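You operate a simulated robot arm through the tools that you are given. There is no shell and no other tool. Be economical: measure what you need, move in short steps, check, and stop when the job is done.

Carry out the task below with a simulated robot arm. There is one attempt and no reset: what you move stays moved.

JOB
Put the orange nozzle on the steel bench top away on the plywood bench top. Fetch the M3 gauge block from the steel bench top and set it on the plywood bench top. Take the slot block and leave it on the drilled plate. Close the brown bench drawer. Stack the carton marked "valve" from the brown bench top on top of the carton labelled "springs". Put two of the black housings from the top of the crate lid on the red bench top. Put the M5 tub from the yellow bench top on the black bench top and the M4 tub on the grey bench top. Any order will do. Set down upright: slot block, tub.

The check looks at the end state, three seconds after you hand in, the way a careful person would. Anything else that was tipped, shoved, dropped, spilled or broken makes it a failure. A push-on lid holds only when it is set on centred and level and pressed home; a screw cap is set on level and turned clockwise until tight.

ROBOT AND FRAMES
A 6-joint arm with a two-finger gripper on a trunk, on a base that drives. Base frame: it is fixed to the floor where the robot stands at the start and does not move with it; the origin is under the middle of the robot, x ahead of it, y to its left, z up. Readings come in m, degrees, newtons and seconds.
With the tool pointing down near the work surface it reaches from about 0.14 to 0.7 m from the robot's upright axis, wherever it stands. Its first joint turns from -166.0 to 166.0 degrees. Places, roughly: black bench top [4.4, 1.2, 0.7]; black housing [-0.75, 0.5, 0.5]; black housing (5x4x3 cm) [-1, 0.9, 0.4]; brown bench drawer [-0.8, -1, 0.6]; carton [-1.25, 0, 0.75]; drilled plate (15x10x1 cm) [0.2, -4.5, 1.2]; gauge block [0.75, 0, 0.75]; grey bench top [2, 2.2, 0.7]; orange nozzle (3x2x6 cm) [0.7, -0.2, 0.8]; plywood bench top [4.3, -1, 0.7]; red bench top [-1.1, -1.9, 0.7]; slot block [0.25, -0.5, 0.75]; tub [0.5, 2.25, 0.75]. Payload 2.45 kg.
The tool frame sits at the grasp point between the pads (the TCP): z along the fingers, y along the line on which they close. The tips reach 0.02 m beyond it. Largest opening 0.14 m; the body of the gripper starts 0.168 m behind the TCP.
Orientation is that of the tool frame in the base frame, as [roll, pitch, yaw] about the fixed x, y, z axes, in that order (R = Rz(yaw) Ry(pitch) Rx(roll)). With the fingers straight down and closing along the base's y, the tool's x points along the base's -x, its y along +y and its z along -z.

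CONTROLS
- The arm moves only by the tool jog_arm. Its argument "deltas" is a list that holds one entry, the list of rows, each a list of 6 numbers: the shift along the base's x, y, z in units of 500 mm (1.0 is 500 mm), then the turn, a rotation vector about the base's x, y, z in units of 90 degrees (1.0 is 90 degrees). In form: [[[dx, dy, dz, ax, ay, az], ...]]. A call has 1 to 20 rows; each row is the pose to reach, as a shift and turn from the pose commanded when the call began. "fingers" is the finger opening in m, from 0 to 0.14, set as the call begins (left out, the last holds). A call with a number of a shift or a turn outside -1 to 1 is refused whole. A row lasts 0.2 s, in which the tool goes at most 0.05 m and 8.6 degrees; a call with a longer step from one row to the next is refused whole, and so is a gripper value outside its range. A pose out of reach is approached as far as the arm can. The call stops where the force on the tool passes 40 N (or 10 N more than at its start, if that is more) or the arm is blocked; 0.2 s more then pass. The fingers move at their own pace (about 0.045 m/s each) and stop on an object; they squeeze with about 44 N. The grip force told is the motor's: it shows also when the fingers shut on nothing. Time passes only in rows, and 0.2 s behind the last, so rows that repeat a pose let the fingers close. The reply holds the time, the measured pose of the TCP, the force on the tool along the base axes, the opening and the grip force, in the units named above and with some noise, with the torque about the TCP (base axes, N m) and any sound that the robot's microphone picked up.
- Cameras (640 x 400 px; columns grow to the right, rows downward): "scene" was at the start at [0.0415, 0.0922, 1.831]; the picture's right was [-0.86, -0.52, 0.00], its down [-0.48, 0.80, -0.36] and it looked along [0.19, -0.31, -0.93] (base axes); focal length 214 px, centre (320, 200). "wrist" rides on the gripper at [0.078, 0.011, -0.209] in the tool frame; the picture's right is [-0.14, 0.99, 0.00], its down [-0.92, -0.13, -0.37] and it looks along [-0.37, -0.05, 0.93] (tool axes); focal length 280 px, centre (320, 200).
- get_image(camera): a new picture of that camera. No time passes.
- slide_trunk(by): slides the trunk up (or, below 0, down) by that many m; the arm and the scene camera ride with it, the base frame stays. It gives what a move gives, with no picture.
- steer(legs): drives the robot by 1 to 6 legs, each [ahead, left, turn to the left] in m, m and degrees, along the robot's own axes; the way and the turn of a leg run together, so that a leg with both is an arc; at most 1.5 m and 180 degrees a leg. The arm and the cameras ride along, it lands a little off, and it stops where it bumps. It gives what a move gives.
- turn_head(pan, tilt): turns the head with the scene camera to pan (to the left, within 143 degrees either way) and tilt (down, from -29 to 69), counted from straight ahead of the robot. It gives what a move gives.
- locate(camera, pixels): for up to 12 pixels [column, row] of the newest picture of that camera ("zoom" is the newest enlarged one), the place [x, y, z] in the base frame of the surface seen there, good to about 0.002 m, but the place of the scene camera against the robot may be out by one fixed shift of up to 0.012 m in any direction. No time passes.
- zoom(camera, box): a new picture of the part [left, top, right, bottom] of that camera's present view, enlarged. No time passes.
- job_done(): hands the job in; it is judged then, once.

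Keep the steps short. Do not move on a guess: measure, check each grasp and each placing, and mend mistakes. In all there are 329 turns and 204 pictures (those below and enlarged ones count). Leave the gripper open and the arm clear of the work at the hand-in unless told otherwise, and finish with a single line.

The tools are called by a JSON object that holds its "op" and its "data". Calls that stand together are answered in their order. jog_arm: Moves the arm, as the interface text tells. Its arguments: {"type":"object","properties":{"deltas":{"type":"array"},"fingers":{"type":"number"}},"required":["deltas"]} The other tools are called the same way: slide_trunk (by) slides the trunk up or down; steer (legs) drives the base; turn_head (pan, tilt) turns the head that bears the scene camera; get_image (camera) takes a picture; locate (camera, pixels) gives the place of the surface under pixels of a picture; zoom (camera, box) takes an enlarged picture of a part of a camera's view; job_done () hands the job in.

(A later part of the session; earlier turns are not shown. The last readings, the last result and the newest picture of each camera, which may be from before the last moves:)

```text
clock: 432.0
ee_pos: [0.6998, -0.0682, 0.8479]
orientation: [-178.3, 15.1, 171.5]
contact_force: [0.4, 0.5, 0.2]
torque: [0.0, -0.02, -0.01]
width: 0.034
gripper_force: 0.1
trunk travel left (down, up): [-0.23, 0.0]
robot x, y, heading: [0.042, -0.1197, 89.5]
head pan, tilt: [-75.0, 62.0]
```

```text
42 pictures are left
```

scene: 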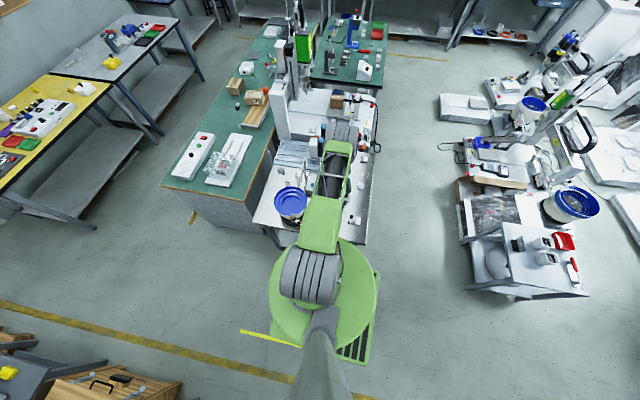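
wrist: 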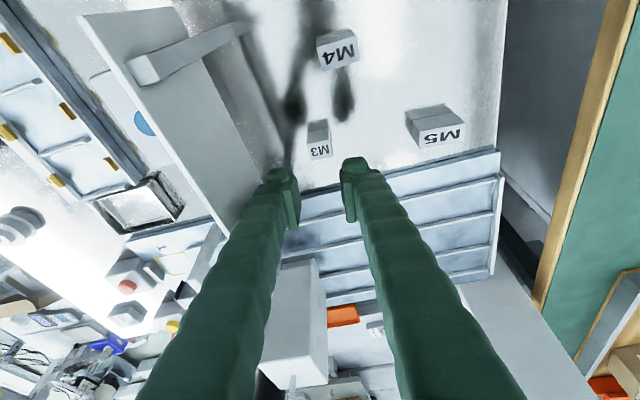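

{"op": "locate", "data": {"camera": "wrist", "pixels": [[320, 150], [312, 148], [329, 148], [320, 143], [320, 156], [238, 215], [180, 60]]}}

{"op": "jog_arm", "data": {"deltas": [[[0, 0, -0.05, 0, 0, 0], [0, 0, -0.1, 0, 0, 0], [0, 0, -0.1, 0, 0, 0]]]}}

{"op": "get_image", "data": {"camera": "wrist"}}

```text
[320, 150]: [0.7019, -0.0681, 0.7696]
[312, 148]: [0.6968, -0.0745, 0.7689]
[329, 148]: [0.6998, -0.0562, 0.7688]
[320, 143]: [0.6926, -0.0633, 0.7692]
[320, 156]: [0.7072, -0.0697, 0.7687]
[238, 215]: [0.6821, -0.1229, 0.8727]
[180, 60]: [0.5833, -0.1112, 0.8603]
```

```text
clock: 432.8
ee_pos: [0.6984, -0.0687, 0.7972]
orientation: [-178.1, 15.0, 171.6]
contact_force: [0.1, 0.4, -0.3]
torque: [-0.02, 0.0, 0.01]
width: 0.0341
gripper_force: 0.2
trunk travel left (down, up): [-0.23, 0.0]
robot x, y, heading: [0.0445, -0.1212, 89.6]
head pan, tilt: [-75.0, 62.0]
```

```text
41 pictures are left
```

wrist: 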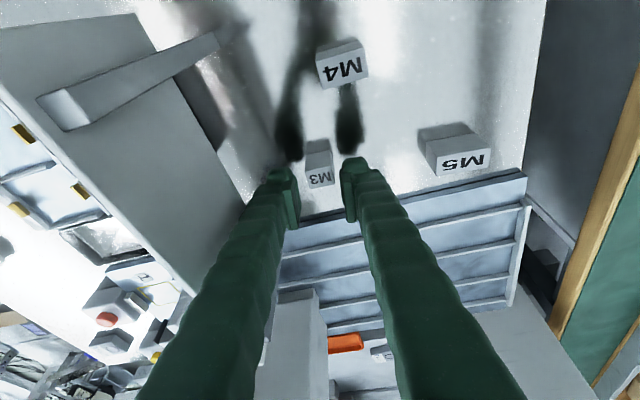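

Centred. Down to 0.764, close and lift.

{"op": "jog_arm", "data": {"deltas": [[[0.004, 0.002, -0.035, 0, 0, 0], [0.004, 0.002, -0.066, 0, 0, 0], [0.004, 0.002, -0.066, 0, 0, 0]]]}}

{"op": "jog_arm", "data": {"deltas": [[[0, 0, 0, 0, 0, 0], [0, 0, 0, 0, 0, 0], [0, 0, 0, 0, 0, 0], [0, 0, 0.04, 0, 0, 0], [0, 0, 0.1, 0, 0, 0], [0, 0, 0.16, 0, 0, 0], [0, 0, 0.16, 0, 0, 0]]], "fingers": 0}}

{"op": "get_image", "data": {"camera": "wrist"}}

```text
clock: 433.6
ee_pos: [0.7021, -0.0682, 0.7636]
orientation: [-178.1, 15.0, 171.6]
contact_force: [-0.6, -0.2, -0.5]
torque: [-0.03, -0.05, 0.01]
width: 0.0338
gripper_force: 0.0
trunk travel left (down, up): [-0.23, 0.0]
robot x, y, heading: [0.0447, -0.1209, 89.6]
head pan, tilt: [-75.0, 62.0]
```

```text
clock: 435.2
ee_pos: [0.7018, -0.0659, 0.8454]
orientation: [-178.2, 15.0, 171.5]
contact_force: [-0.2, -0.8, -2.3]
torque: [0.01, 0.0, -0.01]
width: 0.0225
gripper_force: 44.0
trunk travel left (down, up): [-0.23, 0.0]
robot x, y, heading: [0.0449, -0.1201, 89.8]
head pan, tilt: [-75.0, 62.0]
```

```text
40 pictures are left
```

wrist: 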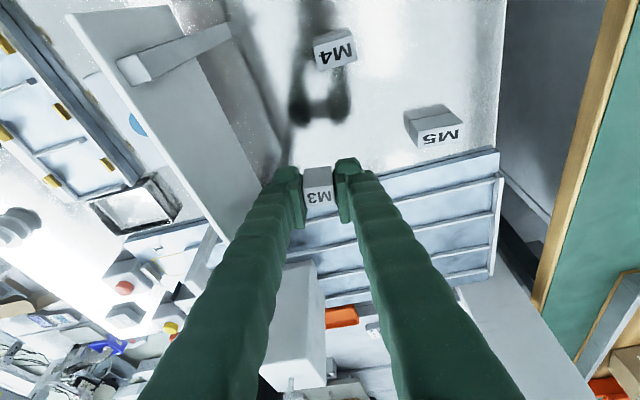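

M3 held. Same exact lift path as with the nozzle.

{"op": "jog_arm", "data": {"deltas": [[[-0.01, 0, 0.08, 0, 0, 0], [-0.04, 0, 0.16, 0, 0, 0], [-0.09, 0, 0.22, 0, 0, 0], [-0.15, 0, 0.28, 0, 0, 0], [-0.21, 0, 0.34, 0, 0, 0]]]}}

```text
clock: 436.4
ee_pos: [0.5955, -0.0683, 1.0166]
orientation: [-178.3, 15.0, 171.5]
contact_force: [-1.0, 0.6, -0.9]
torque: [0.0, -0.05, -0.01]
width: 0.0227
gripper_force: 43.9
trunk travel left (down, up): [-0.23, 0.0]
robot x, y, heading: [0.0419, -0.1177, 89.6]
head pan, tilt: [-75.0, 62.0]
```

{"op": "steer", "data": {"legs": [[0, 0.1, 0], [-0.94, 0, 0], [0, -1.2, 0], [0, -1.2, 0], [0, -1.1, 0]]}}

{"op": "get_image", "data": {"camera": "wrist"}}

```text
clock: 472.8
ee_pos: [3.9875, -1.0657, 1.0167]
orientation: [-178.1, 15.0, 170.7]
contact_force: [-0.1, 0.3, -0.3]
torque: [0.0, 0.01, 0.0]
width: 0.0224
gripper_force: 44.1
trunk travel left (down, up): [-0.23, 0.0]
robot x, y, heading: [3.4296, -1.1072, 88.9]
head pan, tilt: [-75.0, 62.0]
```

```text
39 pictures are left
```

wrist: 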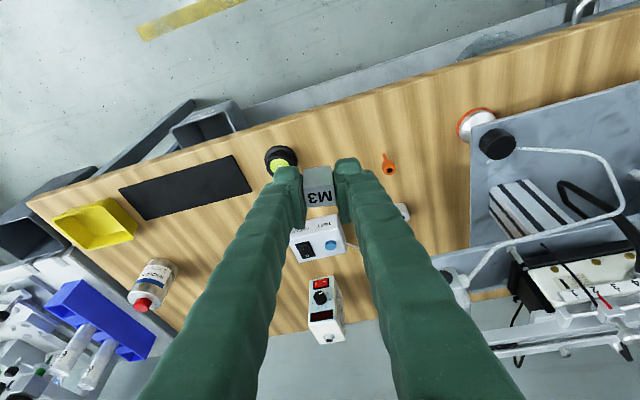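

Nozzle still stands at (4.12,-0.985). M3 goes to (4.10,-1.065), between the level and the nozzle.

{"op": "steer", "data": {"legs": [[0, -0.04, 0]]}}

{"op": "jog_arm", "data": {"deltas": [[[0.02, 0, -0.06, 0, 0, 0], [0.04, 0, -0.13, 0, 0, 0], [0.07, 0, -0.2, 0, 0, 0], [0.1, 0, -0.27, 0, 0, 0], [0.13, 0, -0.34, 0, 0, 0], [0.14, 0, -0.41, 0, 0, 0], [0.14, 0, -0.47, 0, 0, 0], [0.14, 0, -0.47, 0, 0, 0]]]}}

{"op": "get_image", "data": {"camera": "wrist"}}

```text
clock: 473.9
ee_pos: [4.0281, -1.0666, 1.016]
orientation: [-178.1, 15.0, 170.7]
contact_force: [0.1, 0.4, -0.4]
torque: [-0.01, 0.02, 0.0]
width: 0.0226
gripper_force: 44.4
trunk travel left (down, up): [-0.23, 0.0]
robot x, y, heading: [3.4733, -1.1074, 88.6]
head pan, tilt: [-75.0, 62.0]
```

```text
clock: 475.7
ee_pos: [4.0981, -1.0664, 0.78]
orientation: [-178.3, 15.0, 170.8]
contact_force: [-0.4, 0.0, -0.9]
torque: [0.01, 0.01, -0.01]
width: 0.0227
gripper_force: 44.1
trunk travel left (down, up): [-0.23, 0.0]
robot x, y, heading: [3.4714, -1.1065, 88.5]
head pan, tilt: [-75.0, 62.0]
```

```text
38 pictures are left
```

wrist: 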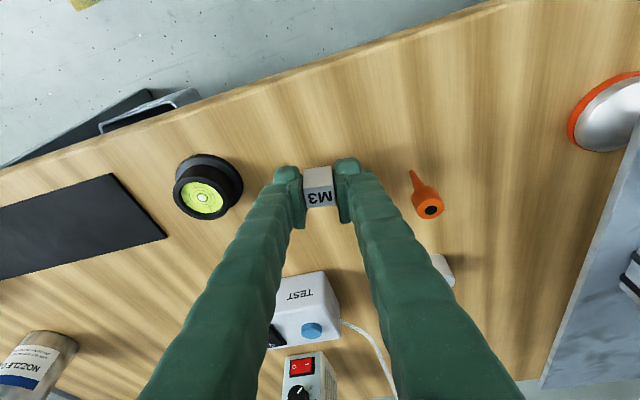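

{"op": "jog_arm", "data": {"deltas": [[[0, 0, -0.014, 0, 0, 0], [0, 0, -0.024, 0, 0, 0], [0, 0, -0.03, 0, 0, 0], [0, 0, -0.035, 0, 0, 0]]]}}

```text
clock: 476.7
ee_pos: [4.0983, -1.0659, 0.7644]
orientation: [-178.2, 15.2, 170.7]
contact_force: [-3.7, 0.5, 15.4]
torque: [0.21, 0.13, 0.03]
width: 0.0228
gripper_force: 43.9
trunk travel left (down, up): [-0.23, 0.0]
robot x, y, heading: [3.4708, -1.1098, 88.7]
head pan, tilt: [-75.0, 62.0]
```

Touching (15 N). Release with a modest opening and lift.

{"op": "jog_arm", "data": {"deltas": [[[0, 0, 0, 0, 0, 0], [0, 0, 0, 0, 0, 0], [0, 0, 0.05, 0, 0, 0], [0, 0, 0.12, 0, 0, 0], [-0.01, 0, 0.2, 0, 0, 0], [-0.03, 0, 0.28, 0, 0, 0], [-0.08, 0, 0.35, 0, 0, 0], [-0.14, 0, 0.42, 0, 0, 0], [-0.2, 0, 0.48, 0, 0, 0]]], "fingers": 0.04}}

{"op": "get_image", "data": {"camera": "wrist"}}

```text
clock: 478.7
ee_pos: [3.9957, -1.0658, 1.0044]
orientation: [-178.1, 15.0, 170.7]
contact_force: [-0.2, 0.2, 0.0]
torque: [-0.02, -0.04, -0.01]
width: 0.0401
gripper_force: 0.1
trunk travel left (down, up): [-0.23, 0.0]
robot x, y, heading: [3.4717, -1.1122, 88.7]
head pan, tilt: [-75.0, 62.0]
```

```text
37 pictures are left
```

wrist: 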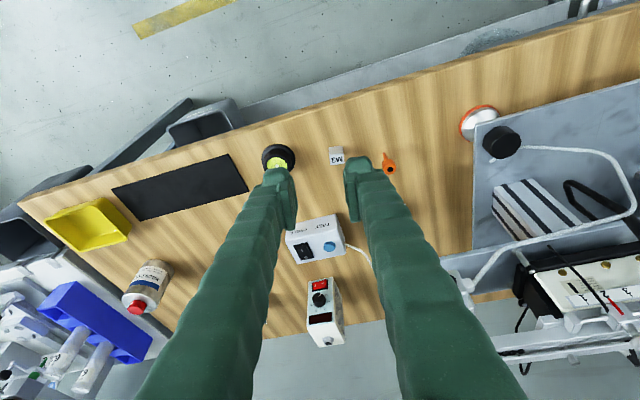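

Both delivered. Now drive up toward the black bench / left aisle and look for free spots.

{"op": "steer", "data": {"legs": [[0.0, 0.1, 1.3], [1.2, 0, 0], [1.2, 0, 0]]}}

{"op": "turn_head", "data": {"pan": -90, "tilt": 45}}

{"op": "get_image", "data": {"camera": "scene"}}

{"op": "turn_head", "data": {"pan": 30, "tilt": 40}}

{"op": "get_image", "data": {"camera": "scene"}}

```text
clock: 491.4
ee_pos: [3.9465, 1.2977, 1.005]
orientation: [-178.1, 15.0, 170.2]
contact_force: [-0.2, 0.7, -0.2]
torque: [0.02, 0.04, -0.02]
width: 0.0399
gripper_force: 0.0
trunk travel left (down, up): [-0.23, 0.0]
robot x, y, heading: [3.4233, 1.2573, 88.2]
head pan, tilt: [-75.0, 62.0]
```

```text
clock: 492.2
ee_pos: [3.9469, 1.2978, 1.0037]
orientation: [-178.0, 15.0, 170.3]
contact_force: [0.2, -0.4, -1.0]
torque: [0.0, -0.02, -0.02]
width: 0.0401
gripper_force: 0.2
trunk travel left (down, up): [-0.23, 0.0]
robot x, y, heading: [3.4188, 1.2602, 88.1]
head pan, tilt: [-90.0, 45.0]
```

```text
36 pictures are left
```

scene: 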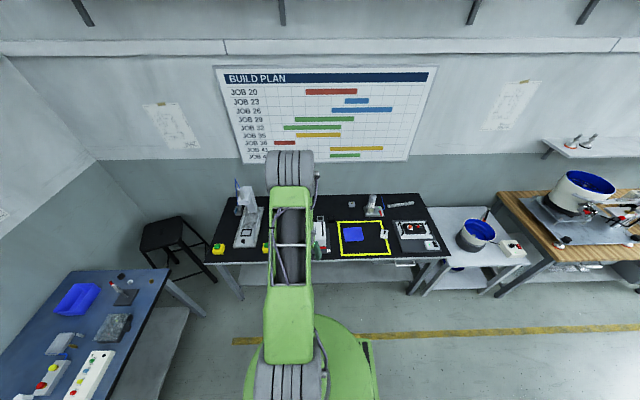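

```text
clock: 494.2
ee_pos: [3.9454, 1.2973, 1.004]
orientation: [-178.2, 15.0, 170.2]
contact_force: [0.1, 0.1, -0.1]
torque: [-0.02, 0.04, 0.0]
width: 0.04
gripper_force: 0.1
trunk travel left (down, up): [-0.23, 0.0]
robot x, y, heading: [3.4187, 1.2616, 88.1]
head pan, tilt: [30.0, 40.0]
```

```text
35 pictures are left
```

scene: 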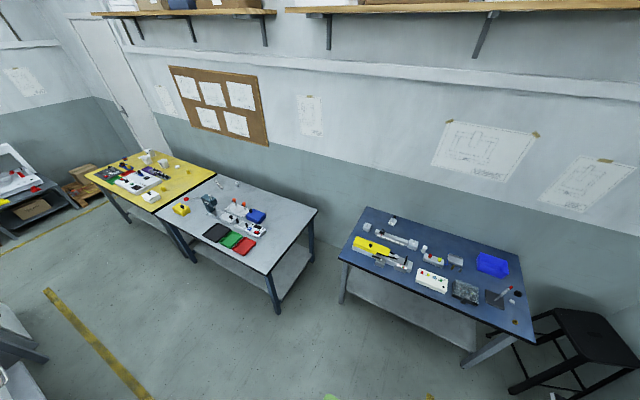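

{"op": "get_image", "data": {"camera": "wrist"}}

{"op": "locate", "data": {"camera": "scene", "pixels": [[190, 225], [240, 190], [275, 215], [205, 240], [265, 262], [150, 160], [163, 162], [160, 152], [148, 165], [290, 200], [215, 235], [128, 200]]}}

```text
34 pictures are left
```

wrist: 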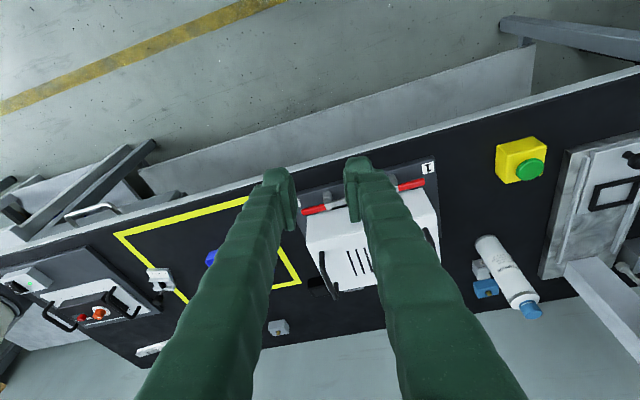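

```text
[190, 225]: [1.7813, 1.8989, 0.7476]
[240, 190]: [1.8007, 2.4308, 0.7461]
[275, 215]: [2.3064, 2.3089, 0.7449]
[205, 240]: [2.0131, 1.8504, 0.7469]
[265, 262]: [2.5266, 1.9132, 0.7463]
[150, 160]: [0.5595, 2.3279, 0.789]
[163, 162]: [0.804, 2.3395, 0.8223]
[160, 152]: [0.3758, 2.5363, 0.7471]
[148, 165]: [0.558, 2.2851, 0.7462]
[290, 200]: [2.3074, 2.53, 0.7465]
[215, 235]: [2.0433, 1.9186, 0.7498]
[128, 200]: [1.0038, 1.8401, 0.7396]
```

{"op": "locate", "data": {"camera": "wrist", "pixels": [[465, 160], [470, 190], [450, 135], [490, 140], [440, 165], [500, 200], [475, 115], [540, 200], [440, 200]]}}

{"op": "steer", "data": {"legs": [[0, 0.1, 0], [0, 0, 91.5], [1.3, 0, 0], [1.3, 0, 0]]}}

{"op": "turn_head", "data": {"pan": -80, "tilt": 50}}

{"op": "get_image", "data": {"camera": "scene"}}

```text
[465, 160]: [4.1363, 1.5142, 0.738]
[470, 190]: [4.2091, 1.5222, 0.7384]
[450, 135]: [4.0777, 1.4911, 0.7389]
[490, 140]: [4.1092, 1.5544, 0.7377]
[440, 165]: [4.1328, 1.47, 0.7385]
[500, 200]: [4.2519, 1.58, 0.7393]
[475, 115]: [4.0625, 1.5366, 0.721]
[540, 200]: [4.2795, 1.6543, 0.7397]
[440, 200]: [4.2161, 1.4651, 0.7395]
```

```text
clock: 512.2
ee_pos: [0.604, 1.6781, 1.0031]
orientation: [-178.0, 15.0, -95.5]
contact_force: [-0.1, 0.0, 1.1]
torque: [0.01, -0.01, 0.03]
width: 0.0401
gripper_force: 0.2
trunk travel left (down, up): [-0.23, 0.0]
robot x, y, heading: [0.6796, 1.1551, -177.6]
head pan, tilt: [30.0, 40.0]
```

```text
clock: 514.1
ee_pos: [0.6027, 1.678, 1.0051]
orientation: [-178.2, 15.0, -95.6]
contact_force: [-0.7, -0.5, 0.9]
torque: [0.01, 0.0, -0.02]
width: 0.0401
gripper_force: 0.0
trunk travel left (down, up): [-0.23, 0.0]
robot x, y, heading: [0.68, 1.1556, -177.3]
head pan, tilt: [-80.0, 50.0]
```

```text
33 pictures are left
```

scene: 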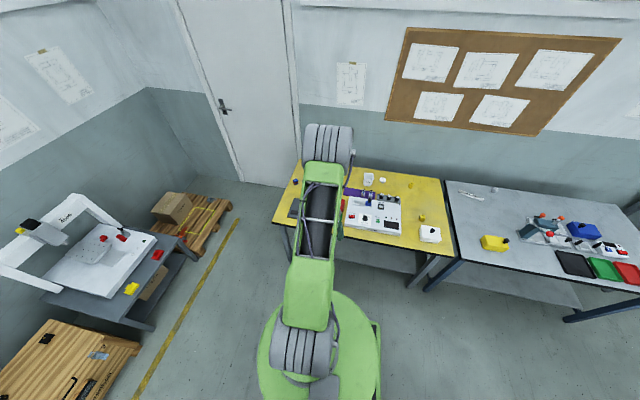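

{"op": "get_image", "data": {"camera": "wrist"}}

{"op": "zoom", "data": {"camera": "scene", "box": [280, 150, 440, 250]}}

```text
32 pictures are left
```

wrist: 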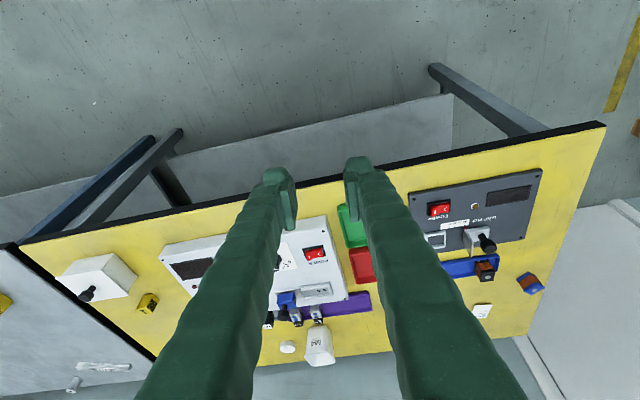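

```text
4.00 times, centred on (360, 200) of scene
```

zoom: 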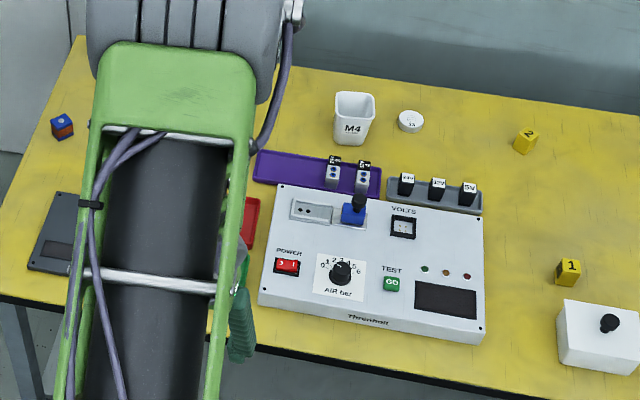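

{"op": "locate", "data": {"camera": "zoom", "pixels": [[352, 125], [350, 142], [334, 100], [374, 98], [338, 138], [364, 142], [410, 120], [520, 140]]}}

{"op": "locate", "data": {"camera": "wrist", "pixels": [[305, 350], [330, 352], [318, 340], [318, 325], [288, 347], [340, 310]]}}

{"op": "zoom", "data": {"camera": "wrist", "box": [240, 270, 400, 390]}}

```text
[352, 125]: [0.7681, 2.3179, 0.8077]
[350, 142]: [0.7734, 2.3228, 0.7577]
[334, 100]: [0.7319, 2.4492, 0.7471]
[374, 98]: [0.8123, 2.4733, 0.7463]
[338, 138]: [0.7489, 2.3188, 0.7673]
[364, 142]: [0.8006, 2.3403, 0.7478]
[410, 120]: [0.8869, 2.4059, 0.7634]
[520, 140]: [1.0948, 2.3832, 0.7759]
```

```text
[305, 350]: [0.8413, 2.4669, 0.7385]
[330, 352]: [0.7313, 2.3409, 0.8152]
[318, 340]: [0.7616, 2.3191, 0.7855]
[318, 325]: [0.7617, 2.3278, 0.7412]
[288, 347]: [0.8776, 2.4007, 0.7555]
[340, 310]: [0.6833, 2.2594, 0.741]
```

```text
3.33 times, centred on (320, 330) of wrist
```

zoom: 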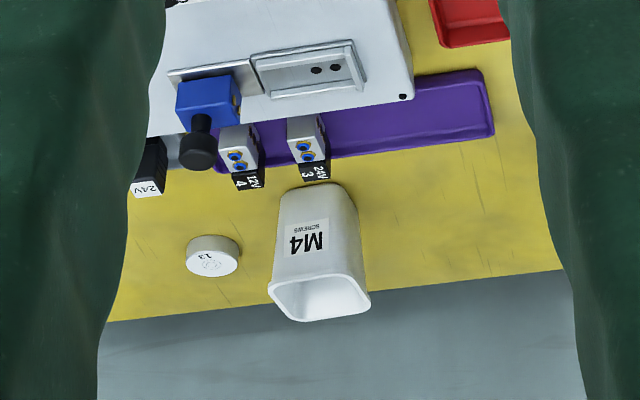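

M4 tub: front face y≈2.32, centre ≈(0.764,2.352), rim z≈0.83. Position the base in front of it.

{"op": "steer", "data": {"legs": [[0, 0, -2.7], [-0.136, -0.4, 0]]}}

{"op": "get_image", "data": {"camera": "wrist"}}

```text
clock: 518.5
ee_pos: [0.7674, 2.0758, 1.0043]
orientation: [-178.1, 15.0, -98.4]
contact_force: [0.1, -0.1, 0.1]
torque: [-0.02, 0.0, 0.03]
width: 0.04
gripper_force: 0.0
trunk travel left (down, up): [-0.23, 0.0]
robot x, y, heading: [0.817, 1.5529, 179.9]
head pan, tilt: [-80.0, 50.0]
```

```text
29 pictures are left
```

wrist: 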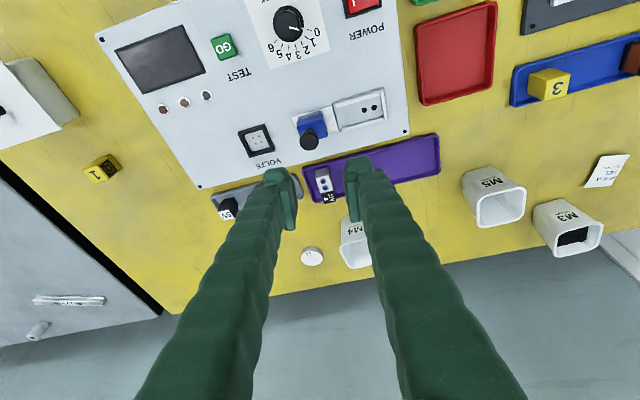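

{"op": "locate", "data": {"camera": "wrist", "pixels": [[345, 240], [343, 262], [360, 268], [344, 222], [480, 200], [522, 190], [485, 226], [521, 218], [465, 178], [500, 168], [470, 195]]}}

```text
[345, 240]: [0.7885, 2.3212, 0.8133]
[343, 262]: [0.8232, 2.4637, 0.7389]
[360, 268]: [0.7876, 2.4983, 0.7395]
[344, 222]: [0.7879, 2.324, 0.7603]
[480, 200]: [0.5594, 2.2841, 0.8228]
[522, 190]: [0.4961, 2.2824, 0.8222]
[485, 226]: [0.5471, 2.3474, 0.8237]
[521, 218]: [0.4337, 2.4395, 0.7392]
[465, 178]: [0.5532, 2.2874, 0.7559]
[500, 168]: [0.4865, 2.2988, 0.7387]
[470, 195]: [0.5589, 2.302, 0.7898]
```

M5: centre ≈(0.525,2.315). M4 first: tilt to 30°, align, and stage behind it.

{"op": "jog_arm", "data": {"deltas": [[[-0.002, 0.05, -0.02, 0.055, -0.008, 0.026], [-0.004, 0.1, -0.04, 0.11, -0.016, 0.052], [-0.006, 0.17, -0.06, 0.165, -0.024, 0.078], [-0.008, 0.24, -0.08, 0.165, -0.024, 0.078], [-0.008, 0.3, -0.1, 0.165, -0.024, 0.078], [-0.008, 0.348, -0.12, 0.165, -0.024, 0.078], [-0.008, 0.348, -0.12, 0.165, -0.024, 0.078]]], "fingers": 0.1}}

```text
clock: 520.1
ee_pos: [0.764, 2.251, 0.9447]
orientation: [-177.2, 30.0, -90.9]
contact_force: [0.5, -0.4, 0.4]
torque: [0.06, 0.0, 0.0]
width: 0.0998
gripper_force: 0.1
trunk travel left (down, up): [-0.23, 0.0]
robot x, y, heading: [0.8165, 1.5557, 179.7]
head pan, tilt: [-80.0, 50.0]
```

{"op": "jog_arm", "data": {"deltas": [[[0, 0.05, -0.06, 0, 0, 0], [0, 0.1, -0.12, 0, 0, 0], [0, 0.16, -0.19, 0, 0, 0], [0, 0.16, -0.19, 0, 0, 0]]]}}

{"op": "get_image", "data": {"camera": "wrist"}}

```text
clock: 521.1
ee_pos: [0.7626, 2.329, 0.8489]
orientation: [-177.1, 29.9, -90.8]
contact_force: [1.1, 0.2, 0.0]
torque: [0.03, 0.02, 0.02]
width: 0.0998
gripper_force: 0.0
trunk travel left (down, up): [-0.23, 0.0]
robot x, y, heading: [0.8195, 1.5499, 179.5]
head pan, tilt: [-80.0, 50.0]
```

```text
28 pictures are left
```

wrist: 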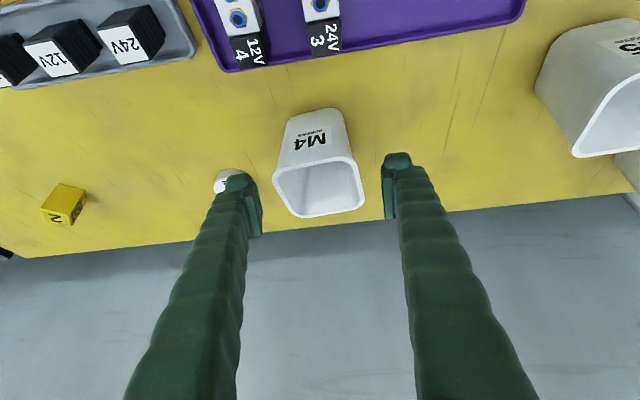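

{"op": "jog_arm", "data": {"deltas": [[[0, 0.024, -0.06, 0, 0, 0], [0, 0.046, -0.118, 0, 0, 0], [0, 0.046, -0.118, 0, 0, 0]]]}}

{"op": "jog_arm", "data": {"deltas": [[[0, 0, 0, 0, 0, 0], [0, 0, 0, 0, 0, 0], [0, 0, 0, 0, 0, 0], [0, 0, 0, 0, 0, 0]]], "fingers": 0.03}}

{"op": "get_image", "data": {"camera": "wrist"}}

```text
clock: 521.9
ee_pos: [0.7619, 2.3514, 0.7904]
orientation: [-177.2, 29.9, -91.0]
contact_force: [-0.6, 0.0, 0.6]
torque: [-0.02, -0.01, -0.03]
width: 0.1002
gripper_force: 0.2
trunk travel left (down, up): [-0.23, 0.0]
robot x, y, heading: [0.8165, 1.5518, 179.9]
head pan, tilt: [-80.0, 50.0]
```

```text
clock: 522.9
ee_pos: [0.7631, 2.3518, 0.7908]
orientation: [-177.0, 30.0, -90.9]
contact_force: [0.2, 0.5, 1.1]
torque: [0.01, -0.05, -0.04]
width: 0.0725
gripper_force: 43.9
trunk travel left (down, up): [-0.23, 0.0]
robot x, y, heading: [0.8139, 1.5519, 179.6]
head pan, tilt: [-80.0, 50.0]
```

```text
27 pictures are left
```

wrist: 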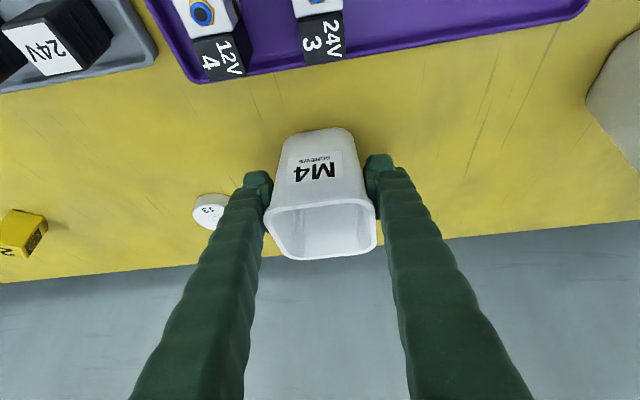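

Gripped at 0.0725 m. Lift along the reverse path.

{"op": "jog_arm", "data": {"deltas": [[[0, -0.005, 0.04, 0, 0, 0], [0, -0.03, 0.1, 0, 0, 0], [0, -0.07, 0.17, 0, 0, 0], [0, -0.12, 0.24, 0, 0, 0], [0, -0.18, 0.31, 0, 0, 0], [0, -0.25, 0.37, 0, 0, 0], [0, -0.32, 0.42, 0, 0, 0], [0, -0.32, 0.42, 0, 0, 0]]]}}

{"op": "get_image", "data": {"camera": "wrist"}}

```text
clock: 524.7
ee_pos: [0.7626, 2.1925, 1.0012]
orientation: [-177.1, 30.1, -90.9]
contact_force: [-0.3, -0.3, -0.9]
torque: [-0.02, -0.03, -0.01]
width: 0.0717
gripper_force: 44.5
trunk travel left (down, up): [-0.23, 0.0]
robot x, y, heading: [0.8179, 1.5547, 179.8]
head pan, tilt: [-80.0, 50.0]
```

```text
26 pictures are left
```

wrist: 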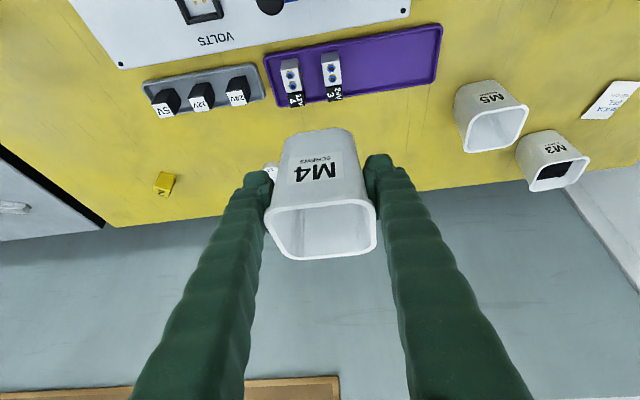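

Upright. Drive along to the grey bench and look for room.

{"op": "steer", "data": {"legs": [[0, 0.12, 0], [-0.85, 0, 0]]}}

{"op": "get_image", "data": {"camera": "wrist"}}

```text
clock: 530.5
ee_pos: [1.6232, 2.066, 1.0016]
orientation: [-177.2, 30.0, -91.2]
contact_force: [0.2, 0.6, 0.2]
torque: [-0.01, 0.01, 0.03]
width: 0.0712
gripper_force: 44.0
trunk travel left (down, up): [-0.23, 0.0]
robot x, y, heading: [1.6743, 1.4259, 179.3]
head pan, tilt: [-80.0, 50.0]
```

```text
25 pictures are left
```

wrist: 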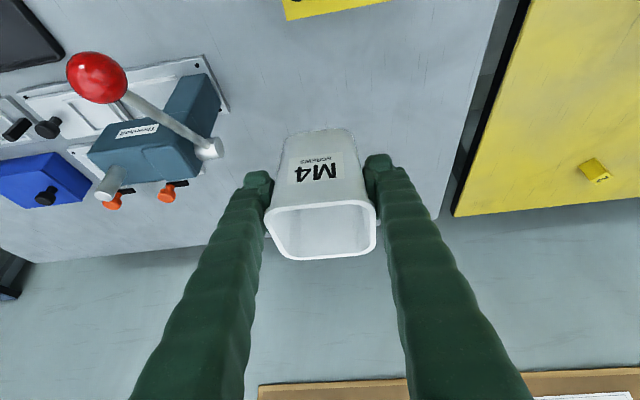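

{"op": "locate", "data": {"camera": "wrist", "pixels": [[400, 80], [400, 130], [270, 120], [330, 60], [320, 12], [215, 140], [120, 75], [430, 150], [260, 60]]}}

```text
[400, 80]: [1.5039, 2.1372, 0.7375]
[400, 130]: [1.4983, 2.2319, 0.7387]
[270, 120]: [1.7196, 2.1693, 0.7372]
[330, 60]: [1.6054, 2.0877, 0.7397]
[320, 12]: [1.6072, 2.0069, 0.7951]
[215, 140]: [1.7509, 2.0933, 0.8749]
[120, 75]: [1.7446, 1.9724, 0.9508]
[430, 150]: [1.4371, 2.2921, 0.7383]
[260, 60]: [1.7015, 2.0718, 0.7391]
```

Free spot at (1.55,2.20). Shift the base 7 cm and lower the tub.

{"op": "steer", "data": {"legs": [[0.073, -0.02, 0]]}}

{"op": "jog_arm", "data": {"deltas": [[[0, 0.04, -0.06, 0, 0, 0], [0, 0.08, -0.12, 0, 0, 0], [0, 0.12, -0.18, 0, 0, 0], [0, 0.16, -0.24, 0, 0, 0], [0, 0.2, -0.3, 0, 0, 0], [0, 0.225, -0.36, 0, 0, 0], [0, 0.23, -0.4, 0, 0, 0], [0, 0.23, -0.4, 0, 0, 0]]]}}

{"op": "get_image", "data": {"camera": "wrist"}}

```text
clock: 531.6
ee_pos: [1.5498, 2.0867, 1.0008]
orientation: [-177.1, 29.9, -91.2]
contact_force: [-0.4, 0.1, -1.0]
torque: [-0.01, -0.07, -0.02]
width: 0.0715
gripper_force: 43.8
trunk travel left (down, up): [-0.23, 0.0]
robot x, y, heading: [1.6081, 1.4426, 179.4]
head pan, tilt: [-80.0, 50.0]
```

```text
clock: 533.4
ee_pos: [1.5506, 2.2023, 0.8041]
orientation: [-177.1, 30.1, -91.3]
contact_force: [-0.5, 0.2, -0.2]
torque: [0.04, 0.01, -0.03]
width: 0.0713
gripper_force: 44.1
trunk travel left (down, up): [-0.23, 0.0]
robot x, y, heading: [1.6038, 1.4426, 179.5]
head pan, tilt: [-80.0, 50.0]
```

```text
24 pictures are left
```

wrist: 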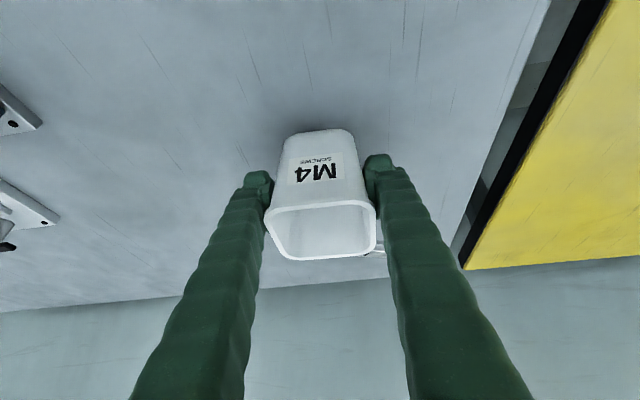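

{"op": "jog_arm", "data": {"deltas": [[[0, 0, -0.012, 0, 0, 0], [0, 0, -0.021, 0, 0, 0], [0, 0, -0.027, 0, 0, 0], [0, 0, -0.032, 0, 0, 0]]]}}

```text
clock: 534.4
ee_pos: [1.5505, 2.2027, 0.7894]
orientation: [-177.1, 30.3, -91.2]
contact_force: [-2.0, -5.8, 24.3]
torque: [-0.59, -0.39, -0.11]
width: 0.0716
gripper_force: 43.6
trunk travel left (down, up): [-0.23, 0.0]
robot x, y, heading: [1.6041, 1.4429, 179.5]
head pan, tilt: [-80.0, 50.0]
```

Seated (24 N). Open and retreat.

{"op": "jog_arm", "data": {"deltas": [[[0, 0, 0.003, 0, 0, 0], [0, 0, 0.003, 0, 0, 0], [0, 0, 0.003, 0, 0, 0]]], "fingers": 0.1}}

{"op": "jog_arm", "data": {"deltas": [[[0, -0.03, 0.06, 0, 0, 0], [0, -0.06, 0.12, 0, 0, 0], [0, -0.1, 0.19, 0, 0, 0], [0, -0.14, 0.26, 0, 0, 0], [0, -0.18, 0.33, 0, 0, 0], [0, -0.23, 0.4, 0, 0, 0]]]}}

{"op": "get_image", "data": {"camera": "wrist"}}

```text
clock: 535.2
ee_pos: [1.5502, 2.2023, 0.7877]
orientation: [-177.1, 29.9, -91.1]
contact_force: [0.0, -0.4, 0.7]
torque: [-0.02, 0.02, 0.02]
width: 0.0998
gripper_force: 0.0
trunk travel left (down, up): [-0.23, 0.0]
robot x, y, heading: [1.6063, 1.4445, 179.4]
head pan, tilt: [-80.0, 50.0]
```

```text
clock: 536.6
ee_pos: [1.5513, 2.0859, 0.9902]
orientation: [-177.2, 30.0, -91.2]
contact_force: [-0.3, -0.9, 0.5]
torque: [0.05, 0.01, 0.0]
width: 0.1
gripper_force: 0.0
trunk travel left (down, up): [-0.23, 0.0]
robot x, y, heading: [1.605, 1.4464, 179.4]
head pan, tilt: [-80.0, 50.0]
```

```text
23 pictures are left
```

wrist: 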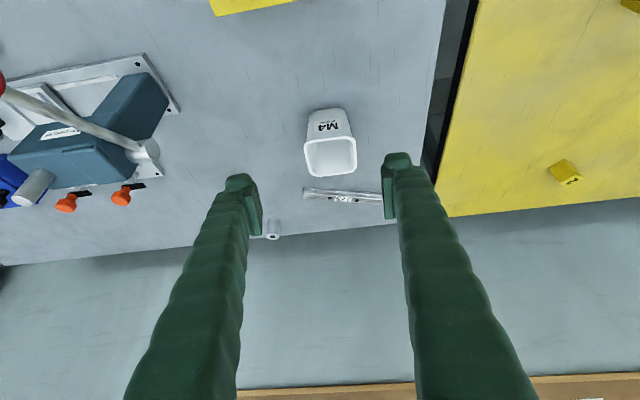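

M4 stands on the grey bench. Now M5.

{"op": "steer", "data": {"legs": [[1.026, -0.07, 0.5]]}}

{"op": "get_image", "data": {"camera": "wrist"}}

```text
clock: 541.9
ee_pos: [0.5321, 2.1719, 0.9896]
orientation: [-177.1, 30.0, -91.7]
contact_force: [-0.6, -0.6, -0.1]
torque: [0.02, -0.05, -0.01]
width: 0.0997
gripper_force: 0.0
trunk travel left (down, up): [-0.23, 0.0]
robot x, y, heading: [0.5783, 1.5325, 178.8]
head pan, tilt: [-80.0, 50.0]
```

```text
22 pictures are left
```

wrist: 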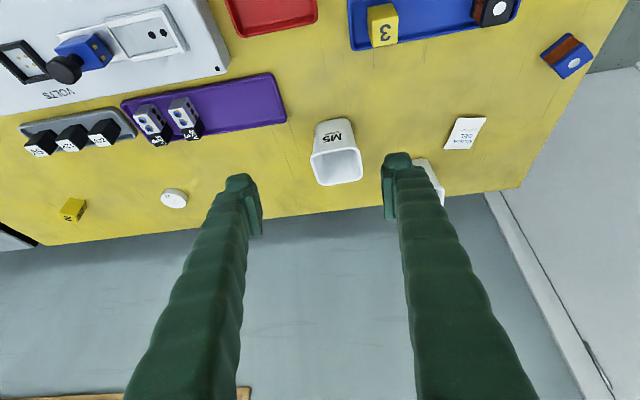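

{"op": "locate", "data": {"camera": "wrist", "pixels": [[314, 158], [357, 150], [335, 153], [333, 170], [345, 183], [419, 162], [318, 126], [322, 180], [360, 177]]}}

{"op": "zoom", "data": {"camera": "wrist", "box": [280, 90, 460, 220]}}

```text
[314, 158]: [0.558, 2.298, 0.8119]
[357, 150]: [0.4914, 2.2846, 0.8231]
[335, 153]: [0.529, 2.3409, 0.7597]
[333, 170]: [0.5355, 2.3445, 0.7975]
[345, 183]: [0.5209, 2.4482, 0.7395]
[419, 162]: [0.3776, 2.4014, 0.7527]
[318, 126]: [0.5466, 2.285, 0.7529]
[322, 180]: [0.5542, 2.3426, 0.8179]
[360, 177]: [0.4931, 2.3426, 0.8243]
```

```text
3.08 times, centred on (370, 155) of wrist
```

zoom: 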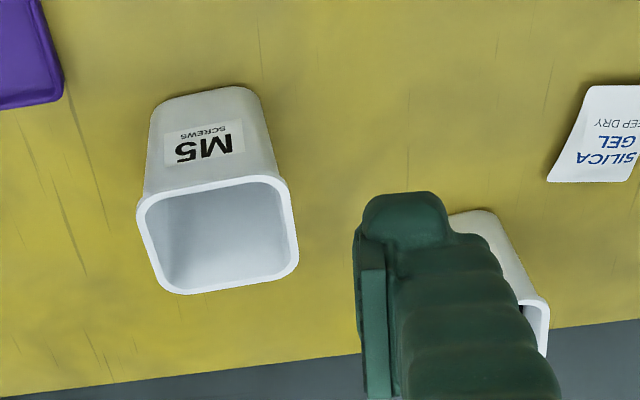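

M5 centre (0.5245,2.314). Stage and descend as for M4.

{"op": "jog_arm", "data": {"deltas": [[[-0.005, 0.05, -0.06, 0, 0, 0], [-0.01, 0.1, -0.12, 0, 0, 0], [-0.015, 0.15, -0.18, 0, 0, 0], [-0.015, 0.2, -0.23, 0, 0, 0], [-0.015, 0.242, -0.28, 0, 0, 0], [-0.015, 0.242, -0.28, 0, 0, 0]]]}}

{"op": "get_image", "data": {"camera": "wrist"}}

```text
clock: 543.3
ee_pos: [0.527, 2.2962, 0.8517]
orientation: [-177.2, 30.0, -91.7]
contact_force: [-0.4, 0.6, -0.6]
torque: [0.01, -0.03, 0.01]
width: 0.1004
gripper_force: 0.0
trunk travel left (down, up): [-0.23, 0.0]
robot x, y, heading: [0.5781, 1.5298, 178.8]
head pan, tilt: [-80.0, 50.0]
```

```text
20 pictures are left
```

wrist: 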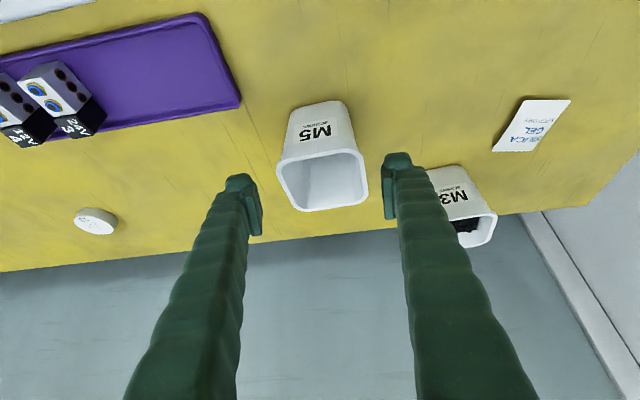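

{"op": "jog_arm", "data": {"deltas": [[[-0.003, 0.02, -0.06, 0, 0, 0], [-0.003, 0.038, -0.122, 0, 0, 0], [-0.003, 0.038, -0.122, 0, 0, 0]]]}}

{"op": "jog_arm", "data": {"deltas": [[[0, 0, 0, 0, 0, 0], [0, 0, 0, 0, 0, 0], [0, 0, 0, 0, 0, 0], [0, 0, 0, 0, 0, 0]]], "fingers": 0.03}}

{"op": "jog_arm", "data": {"deltas": [[[0, -0.005, 0.04, 0, 0, 0], [0, -0.03, 0.1, 0, 0, 0], [0, -0.07, 0.17, 0, 0, 0], [0, -0.12, 0.24, 0, 0, 0], [0, -0.18, 0.31, 0, 0, 0], [0, -0.25, 0.37, 0, 0, 0], [0, -0.32, 0.42, 0, 0, 0], [0, -0.32, 0.42, 0, 0, 0]]]}}

{"op": "get_image", "data": {"camera": "wrist"}}

```text
clock: 544.1
ee_pos: [0.5254, 2.3139, 0.7895]
orientation: [-177.1, 30.0, -91.7]
contact_force: [0.6, 0.0, 1.2]
torque: [0.0, -0.03, 0.0]
width: 0.0999
gripper_force: 0.1
trunk travel left (down, up): [-0.23, 0.0]
robot x, y, heading: [0.5818, 1.5331, 178.9]
head pan, tilt: [-80.0, 50.0]
```

```text
clock: 545.1
ee_pos: [0.5257, 2.3127, 0.7904]
orientation: [-177.0, 29.9, -91.6]
contact_force: [1.0, -0.6, 0.9]
torque: [0.0, -0.09, -0.03]
width: 0.0723
gripper_force: 44.4
trunk travel left (down, up): [-0.23, 0.0]
robot x, y, heading: [0.577, 1.5276, 178.8]
head pan, tilt: [-80.0, 50.0]
```

```text
clock: 546.9
ee_pos: [0.5215, 2.1536, 0.9987]
orientation: [-177.2, 30.0, -91.7]
contact_force: [0.5, 0.4, -1.4]
torque: [-0.02, 0.01, -0.01]
width: 0.0715
gripper_force: 43.8
trunk travel left (down, up): [-0.23, 0.0]
robot x, y, heading: [0.5798, 1.5326, 179.0]
head pan, tilt: [-80.0, 50.0]
```

```text
19 pictures are left
```

wrist: 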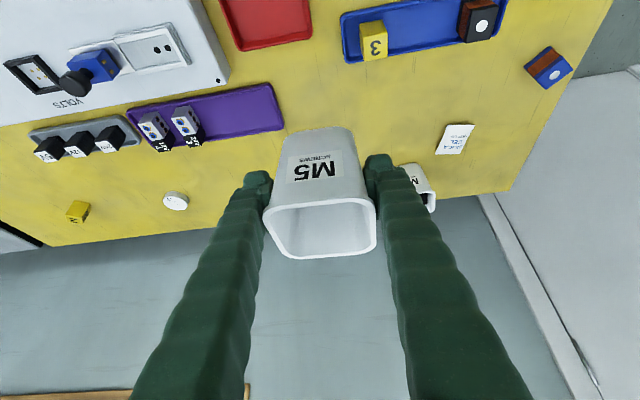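

M5 held upright. Drive to the black bench and turn the arm toward it.

{"op": "steer", "data": {"legs": [[0, 0.28, 0], [-1.35, 0, 0.5], [-1.35, 0, 0.5], [0, 0, -90]]}}

{"op": "get_image", "data": {"camera": "wrist"}}

{"op": "turn_head", "data": {"pan": -60, "tilt": 55}}

{"op": "get_image", "data": {"camera": "scene"}}

```text
clock: 566.4
ee_pos: [3.8769, 1.323, 0.9989]
orientation: [-177.1, 30.0, -179.5]
contact_force: [0.0, 0.3, -0.2]
torque: [0.03, -0.02, 0.03]
width: 0.0711
gripper_force: 43.8
trunk travel left (down, up): [-0.23, 0.0]
robot x, y, heading: [3.2572, 1.2436, 91.2]
head pan, tilt: [-80.0, 50.0]
```

```text
18 pictures are left
```

wrist: 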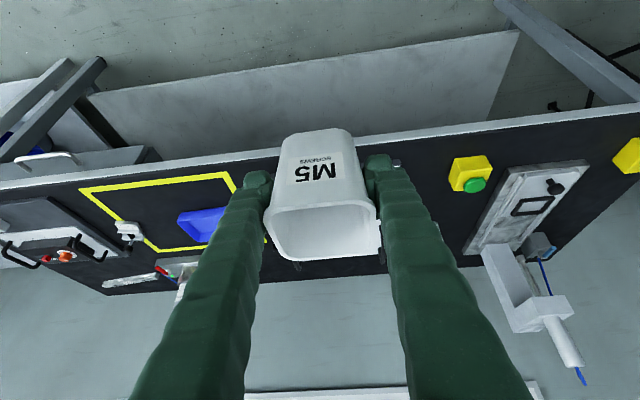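

```text
clock: 567.2
ee_pos: [3.8785, 1.3214, 0.9977]
orientation: [-177.2, 30.0, -179.5]
contact_force: [-1.1, -0.6, 0.2]
torque: [0.05, -0.03, -0.01]
width: 0.0713
gripper_force: 43.3
trunk travel left (down, up): [-0.23, 0.0]
robot x, y, heading: [3.2595, 1.2422, 90.8]
head pan, tilt: [-60.0, 55.0]
```

```text
17 pictures are left
```

scene: 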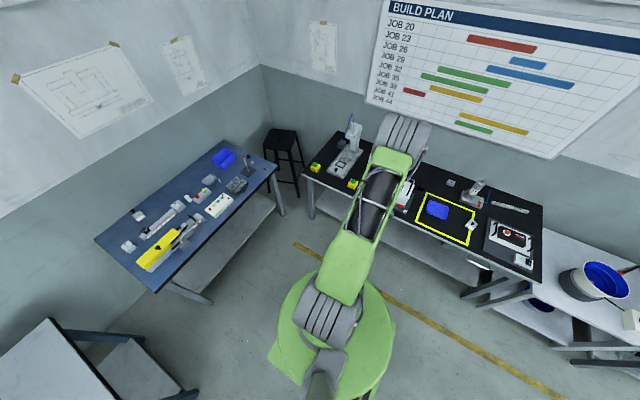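

{"op": "locate", "data": {"camera": "scene", "pixels": [[278, 168], [282, 212], [165, 292], [212, 300], [353, 184], [350, 170]]}}

{"op": "steer", "data": {"legs": [[0.2, -0.14, 0]]}}

{"op": "get_image", "data": {"camera": "wrist"}}

```text
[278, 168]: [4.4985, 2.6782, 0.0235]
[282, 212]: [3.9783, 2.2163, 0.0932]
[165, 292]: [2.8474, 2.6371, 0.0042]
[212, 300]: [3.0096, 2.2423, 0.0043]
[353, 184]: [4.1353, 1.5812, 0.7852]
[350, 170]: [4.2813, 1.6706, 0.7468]
```

```text
clock: 569.1
ee_pos: [4.0184, 1.5233, 0.9979]
orientation: [-177.1, 30.0, -179.7]
contact_force: [0.0, -0.3, -1.1]
torque: [-0.08, -0.01, -0.02]
width: 0.0712
gripper_force: 43.9
trunk travel left (down, up): [-0.23, 0.0]
robot x, y, heading: [3.3946, 1.4415, 90.9]
head pan, tilt: [-60.0, 55.0]
```

```text
16 pictures are left
```

wrist: 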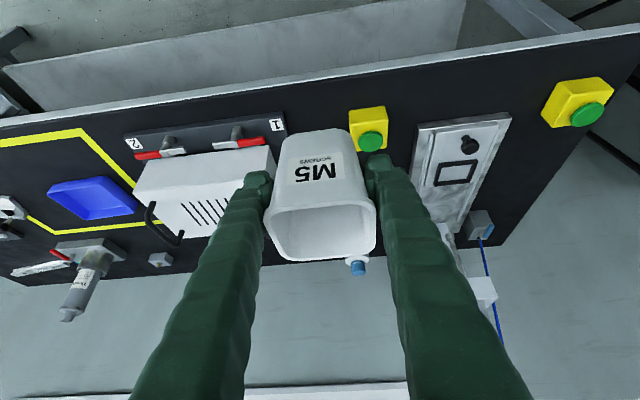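

{"op": "locate", "data": {"camera": "wrist", "pixels": [[358, 266], [348, 258], [352, 115], [388, 115], [275, 165], [360, 148], [300, 112], [284, 120], [405, 170], [262, 240], [385, 160]]}}

```text
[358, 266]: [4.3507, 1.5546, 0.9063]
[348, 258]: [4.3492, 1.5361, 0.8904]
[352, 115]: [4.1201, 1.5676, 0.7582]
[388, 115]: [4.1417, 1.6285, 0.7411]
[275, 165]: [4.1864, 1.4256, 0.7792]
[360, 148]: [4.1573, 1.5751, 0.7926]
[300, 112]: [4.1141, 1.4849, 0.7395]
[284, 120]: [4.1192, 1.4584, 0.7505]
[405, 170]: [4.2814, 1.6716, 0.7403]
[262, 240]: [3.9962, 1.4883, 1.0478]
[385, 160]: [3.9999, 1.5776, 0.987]
```

Free pocket at (4.228,1.513) (device edge y 1.43, button y≥1.568 at x≤4.17, bottle at x≥4.33). Move base 6 cm closer and go in high, then down.

{"op": "steer", "data": {"legs": [[0, -0.06, 0]]}}

{"op": "jog_arm", "data": {"deltas": [[[0.05, -0.007, -0.04, 0, 0, 0], [0.1, -0.014, -0.08, 0, 0, 0], [0.15, -0.02, -0.12, 0, 0, 0], [0.2, -0.02, -0.16, 0, 0, 0], [0.25, -0.02, -0.2, 0, 0, 0], [0.285, -0.02, -0.25, 0, 0, 0], [0.295, -0.02, -0.31, 0, 0, 0], [0.3, -0.02, -0.36, 0, 0, 0], [0.3, -0.02, -0.36, 0, 0, 0]]]}}

{"op": "get_image", "data": {"camera": "wrist"}}

```text
clock: 570.3
ee_pos: [4.0778, 1.5229, 0.9976]
orientation: [-177.0, 29.9, -179.9]
contact_force: [0.7, -0.7, -0.2]
torque: [0.01, 0.04, -0.02]
width: 0.0712
gripper_force: 44.0
trunk travel left (down, up): [-0.23, 0.0]
robot x, y, heading: [3.4543, 1.4434, 90.8]
head pan, tilt: [-60.0, 55.0]
```

```text
clock: 572.3
ee_pos: [4.2253, 1.5136, 0.8182]
orientation: [-177.1, 30.0, -179.9]
contact_force: [0.1, -1.0, -0.8]
torque: [0.02, 0.01, 0.01]
width: 0.071
gripper_force: 43.7
trunk travel left (down, up): [-0.23, 0.0]
robot x, y, heading: [3.4561, 1.446, 90.5]
head pan, tilt: [-60.0, 55.0]
```

```text
15 pictures are left
```

wrist: 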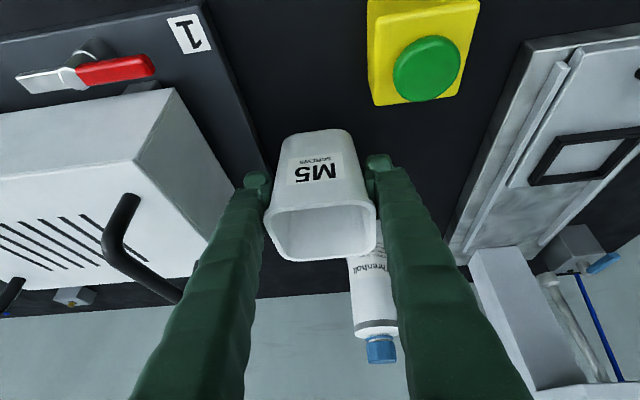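

{"op": "jog_arm", "data": {"deltas": [[[0, 0.018, -0.02, 0, 0, 0], [0, 0.018, -0.04, 0, 0, 0], [0, 0.018, -0.05, 0, 0, 0], [0, 0.018, -0.056, 0, 0, 0], [0, 0.018, -0.061, 0, 0, 0]]]}}

```text
clock: 573.5
ee_pos: [4.227, 1.5218, 0.7886]
orientation: [-177.2, 30.0, -179.9]
contact_force: [-0.3, 0.0, 3.0]
torque: [0.15, 0.12, 0.03]
width: 0.0711
gripper_force: 44.3
trunk travel left (down, up): [-0.23, 0.0]
robot x, y, heading: [3.4583, 1.4457, 90.7]
head pan, tilt: [-60.0, 55.0]
```

Just touching (3 N). Press a millimetre, then open to 0.09.

{"op": "jog_arm", "data": {"deltas": [[[0, 0, -0.003, 0, 0, 0], [0, 0, -0.003, 0, 0, 0]]]}}

{"op": "jog_arm", "data": {"deltas": [[[0, 0, 0, 0, 0, 0], [0, 0, 0, 0, 0, 0], [0, 0, 0, 0, 0, 0]]], "fingers": 0.09}}

{"op": "jog_arm", "data": {"deltas": [[[-0.03, 0, 0.06, 0, 0, 0], [-0.06, 0, 0.12, 0, 0, 0], [-0.1, 0, 0.19, 0, 0, 0], [-0.14, 0, 0.26, 0, 0, 0], [-0.18, 0, 0.33, 0, 0, 0], [-0.23, 0, 0.4, 0, 0, 0]]]}}

{"op": "get_image", "data": {"camera": "wrist"}}

```text
clock: 574.1
ee_pos: [4.227, 1.5228, 0.7882]
orientation: [-177.1, 30.1, -179.9]
contact_force: [-3.3, 2.2, 11.3]
torque: [0.46, 0.36, 0.11]
width: 0.0712
gripper_force: 43.9
trunk travel left (down, up): [-0.23, 0.0]
robot x, y, heading: [3.4576, 1.4462, 90.7]
head pan, tilt: [-60.0, 55.0]
```

```text
clock: 574.9
ee_pos: [4.2268, 1.5204, 0.7872]
orientation: [-177.1, 30.0, -179.7]
contact_force: [0.6, -0.8, 0.3]
torque: [0.02, 0.03, -0.04]
width: 0.0899
gripper_force: 0.0
trunk travel left (down, up): [-0.23, 0.0]
robot x, y, heading: [3.4588, 1.4499, 90.5]
head pan, tilt: [-60.0, 55.0]
```

```text
clock: 576.3
ee_pos: [4.1109, 1.5215, 0.9859]
orientation: [-177.1, 29.9, -179.8]
contact_force: [-0.2, 0.4, 0.5]
torque: [0.0, -0.04, 0.03]
width: 0.09
gripper_force: 0.1
trunk travel left (down, up): [-0.23, 0.0]
robot x, y, heading: [3.4547, 1.4459, 90.7]
head pan, tilt: [-60.0, 55.0]
```

```text
14 pictures are left
```

wrist: 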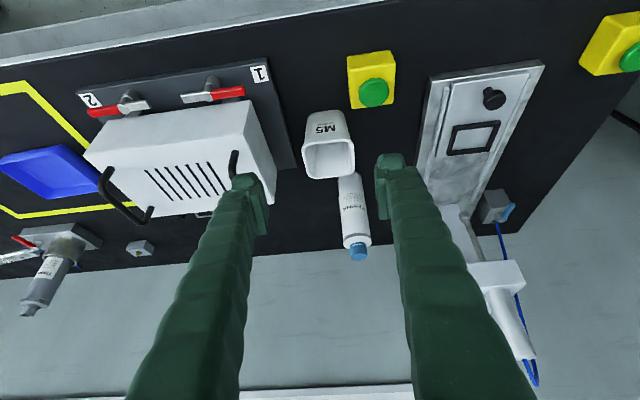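

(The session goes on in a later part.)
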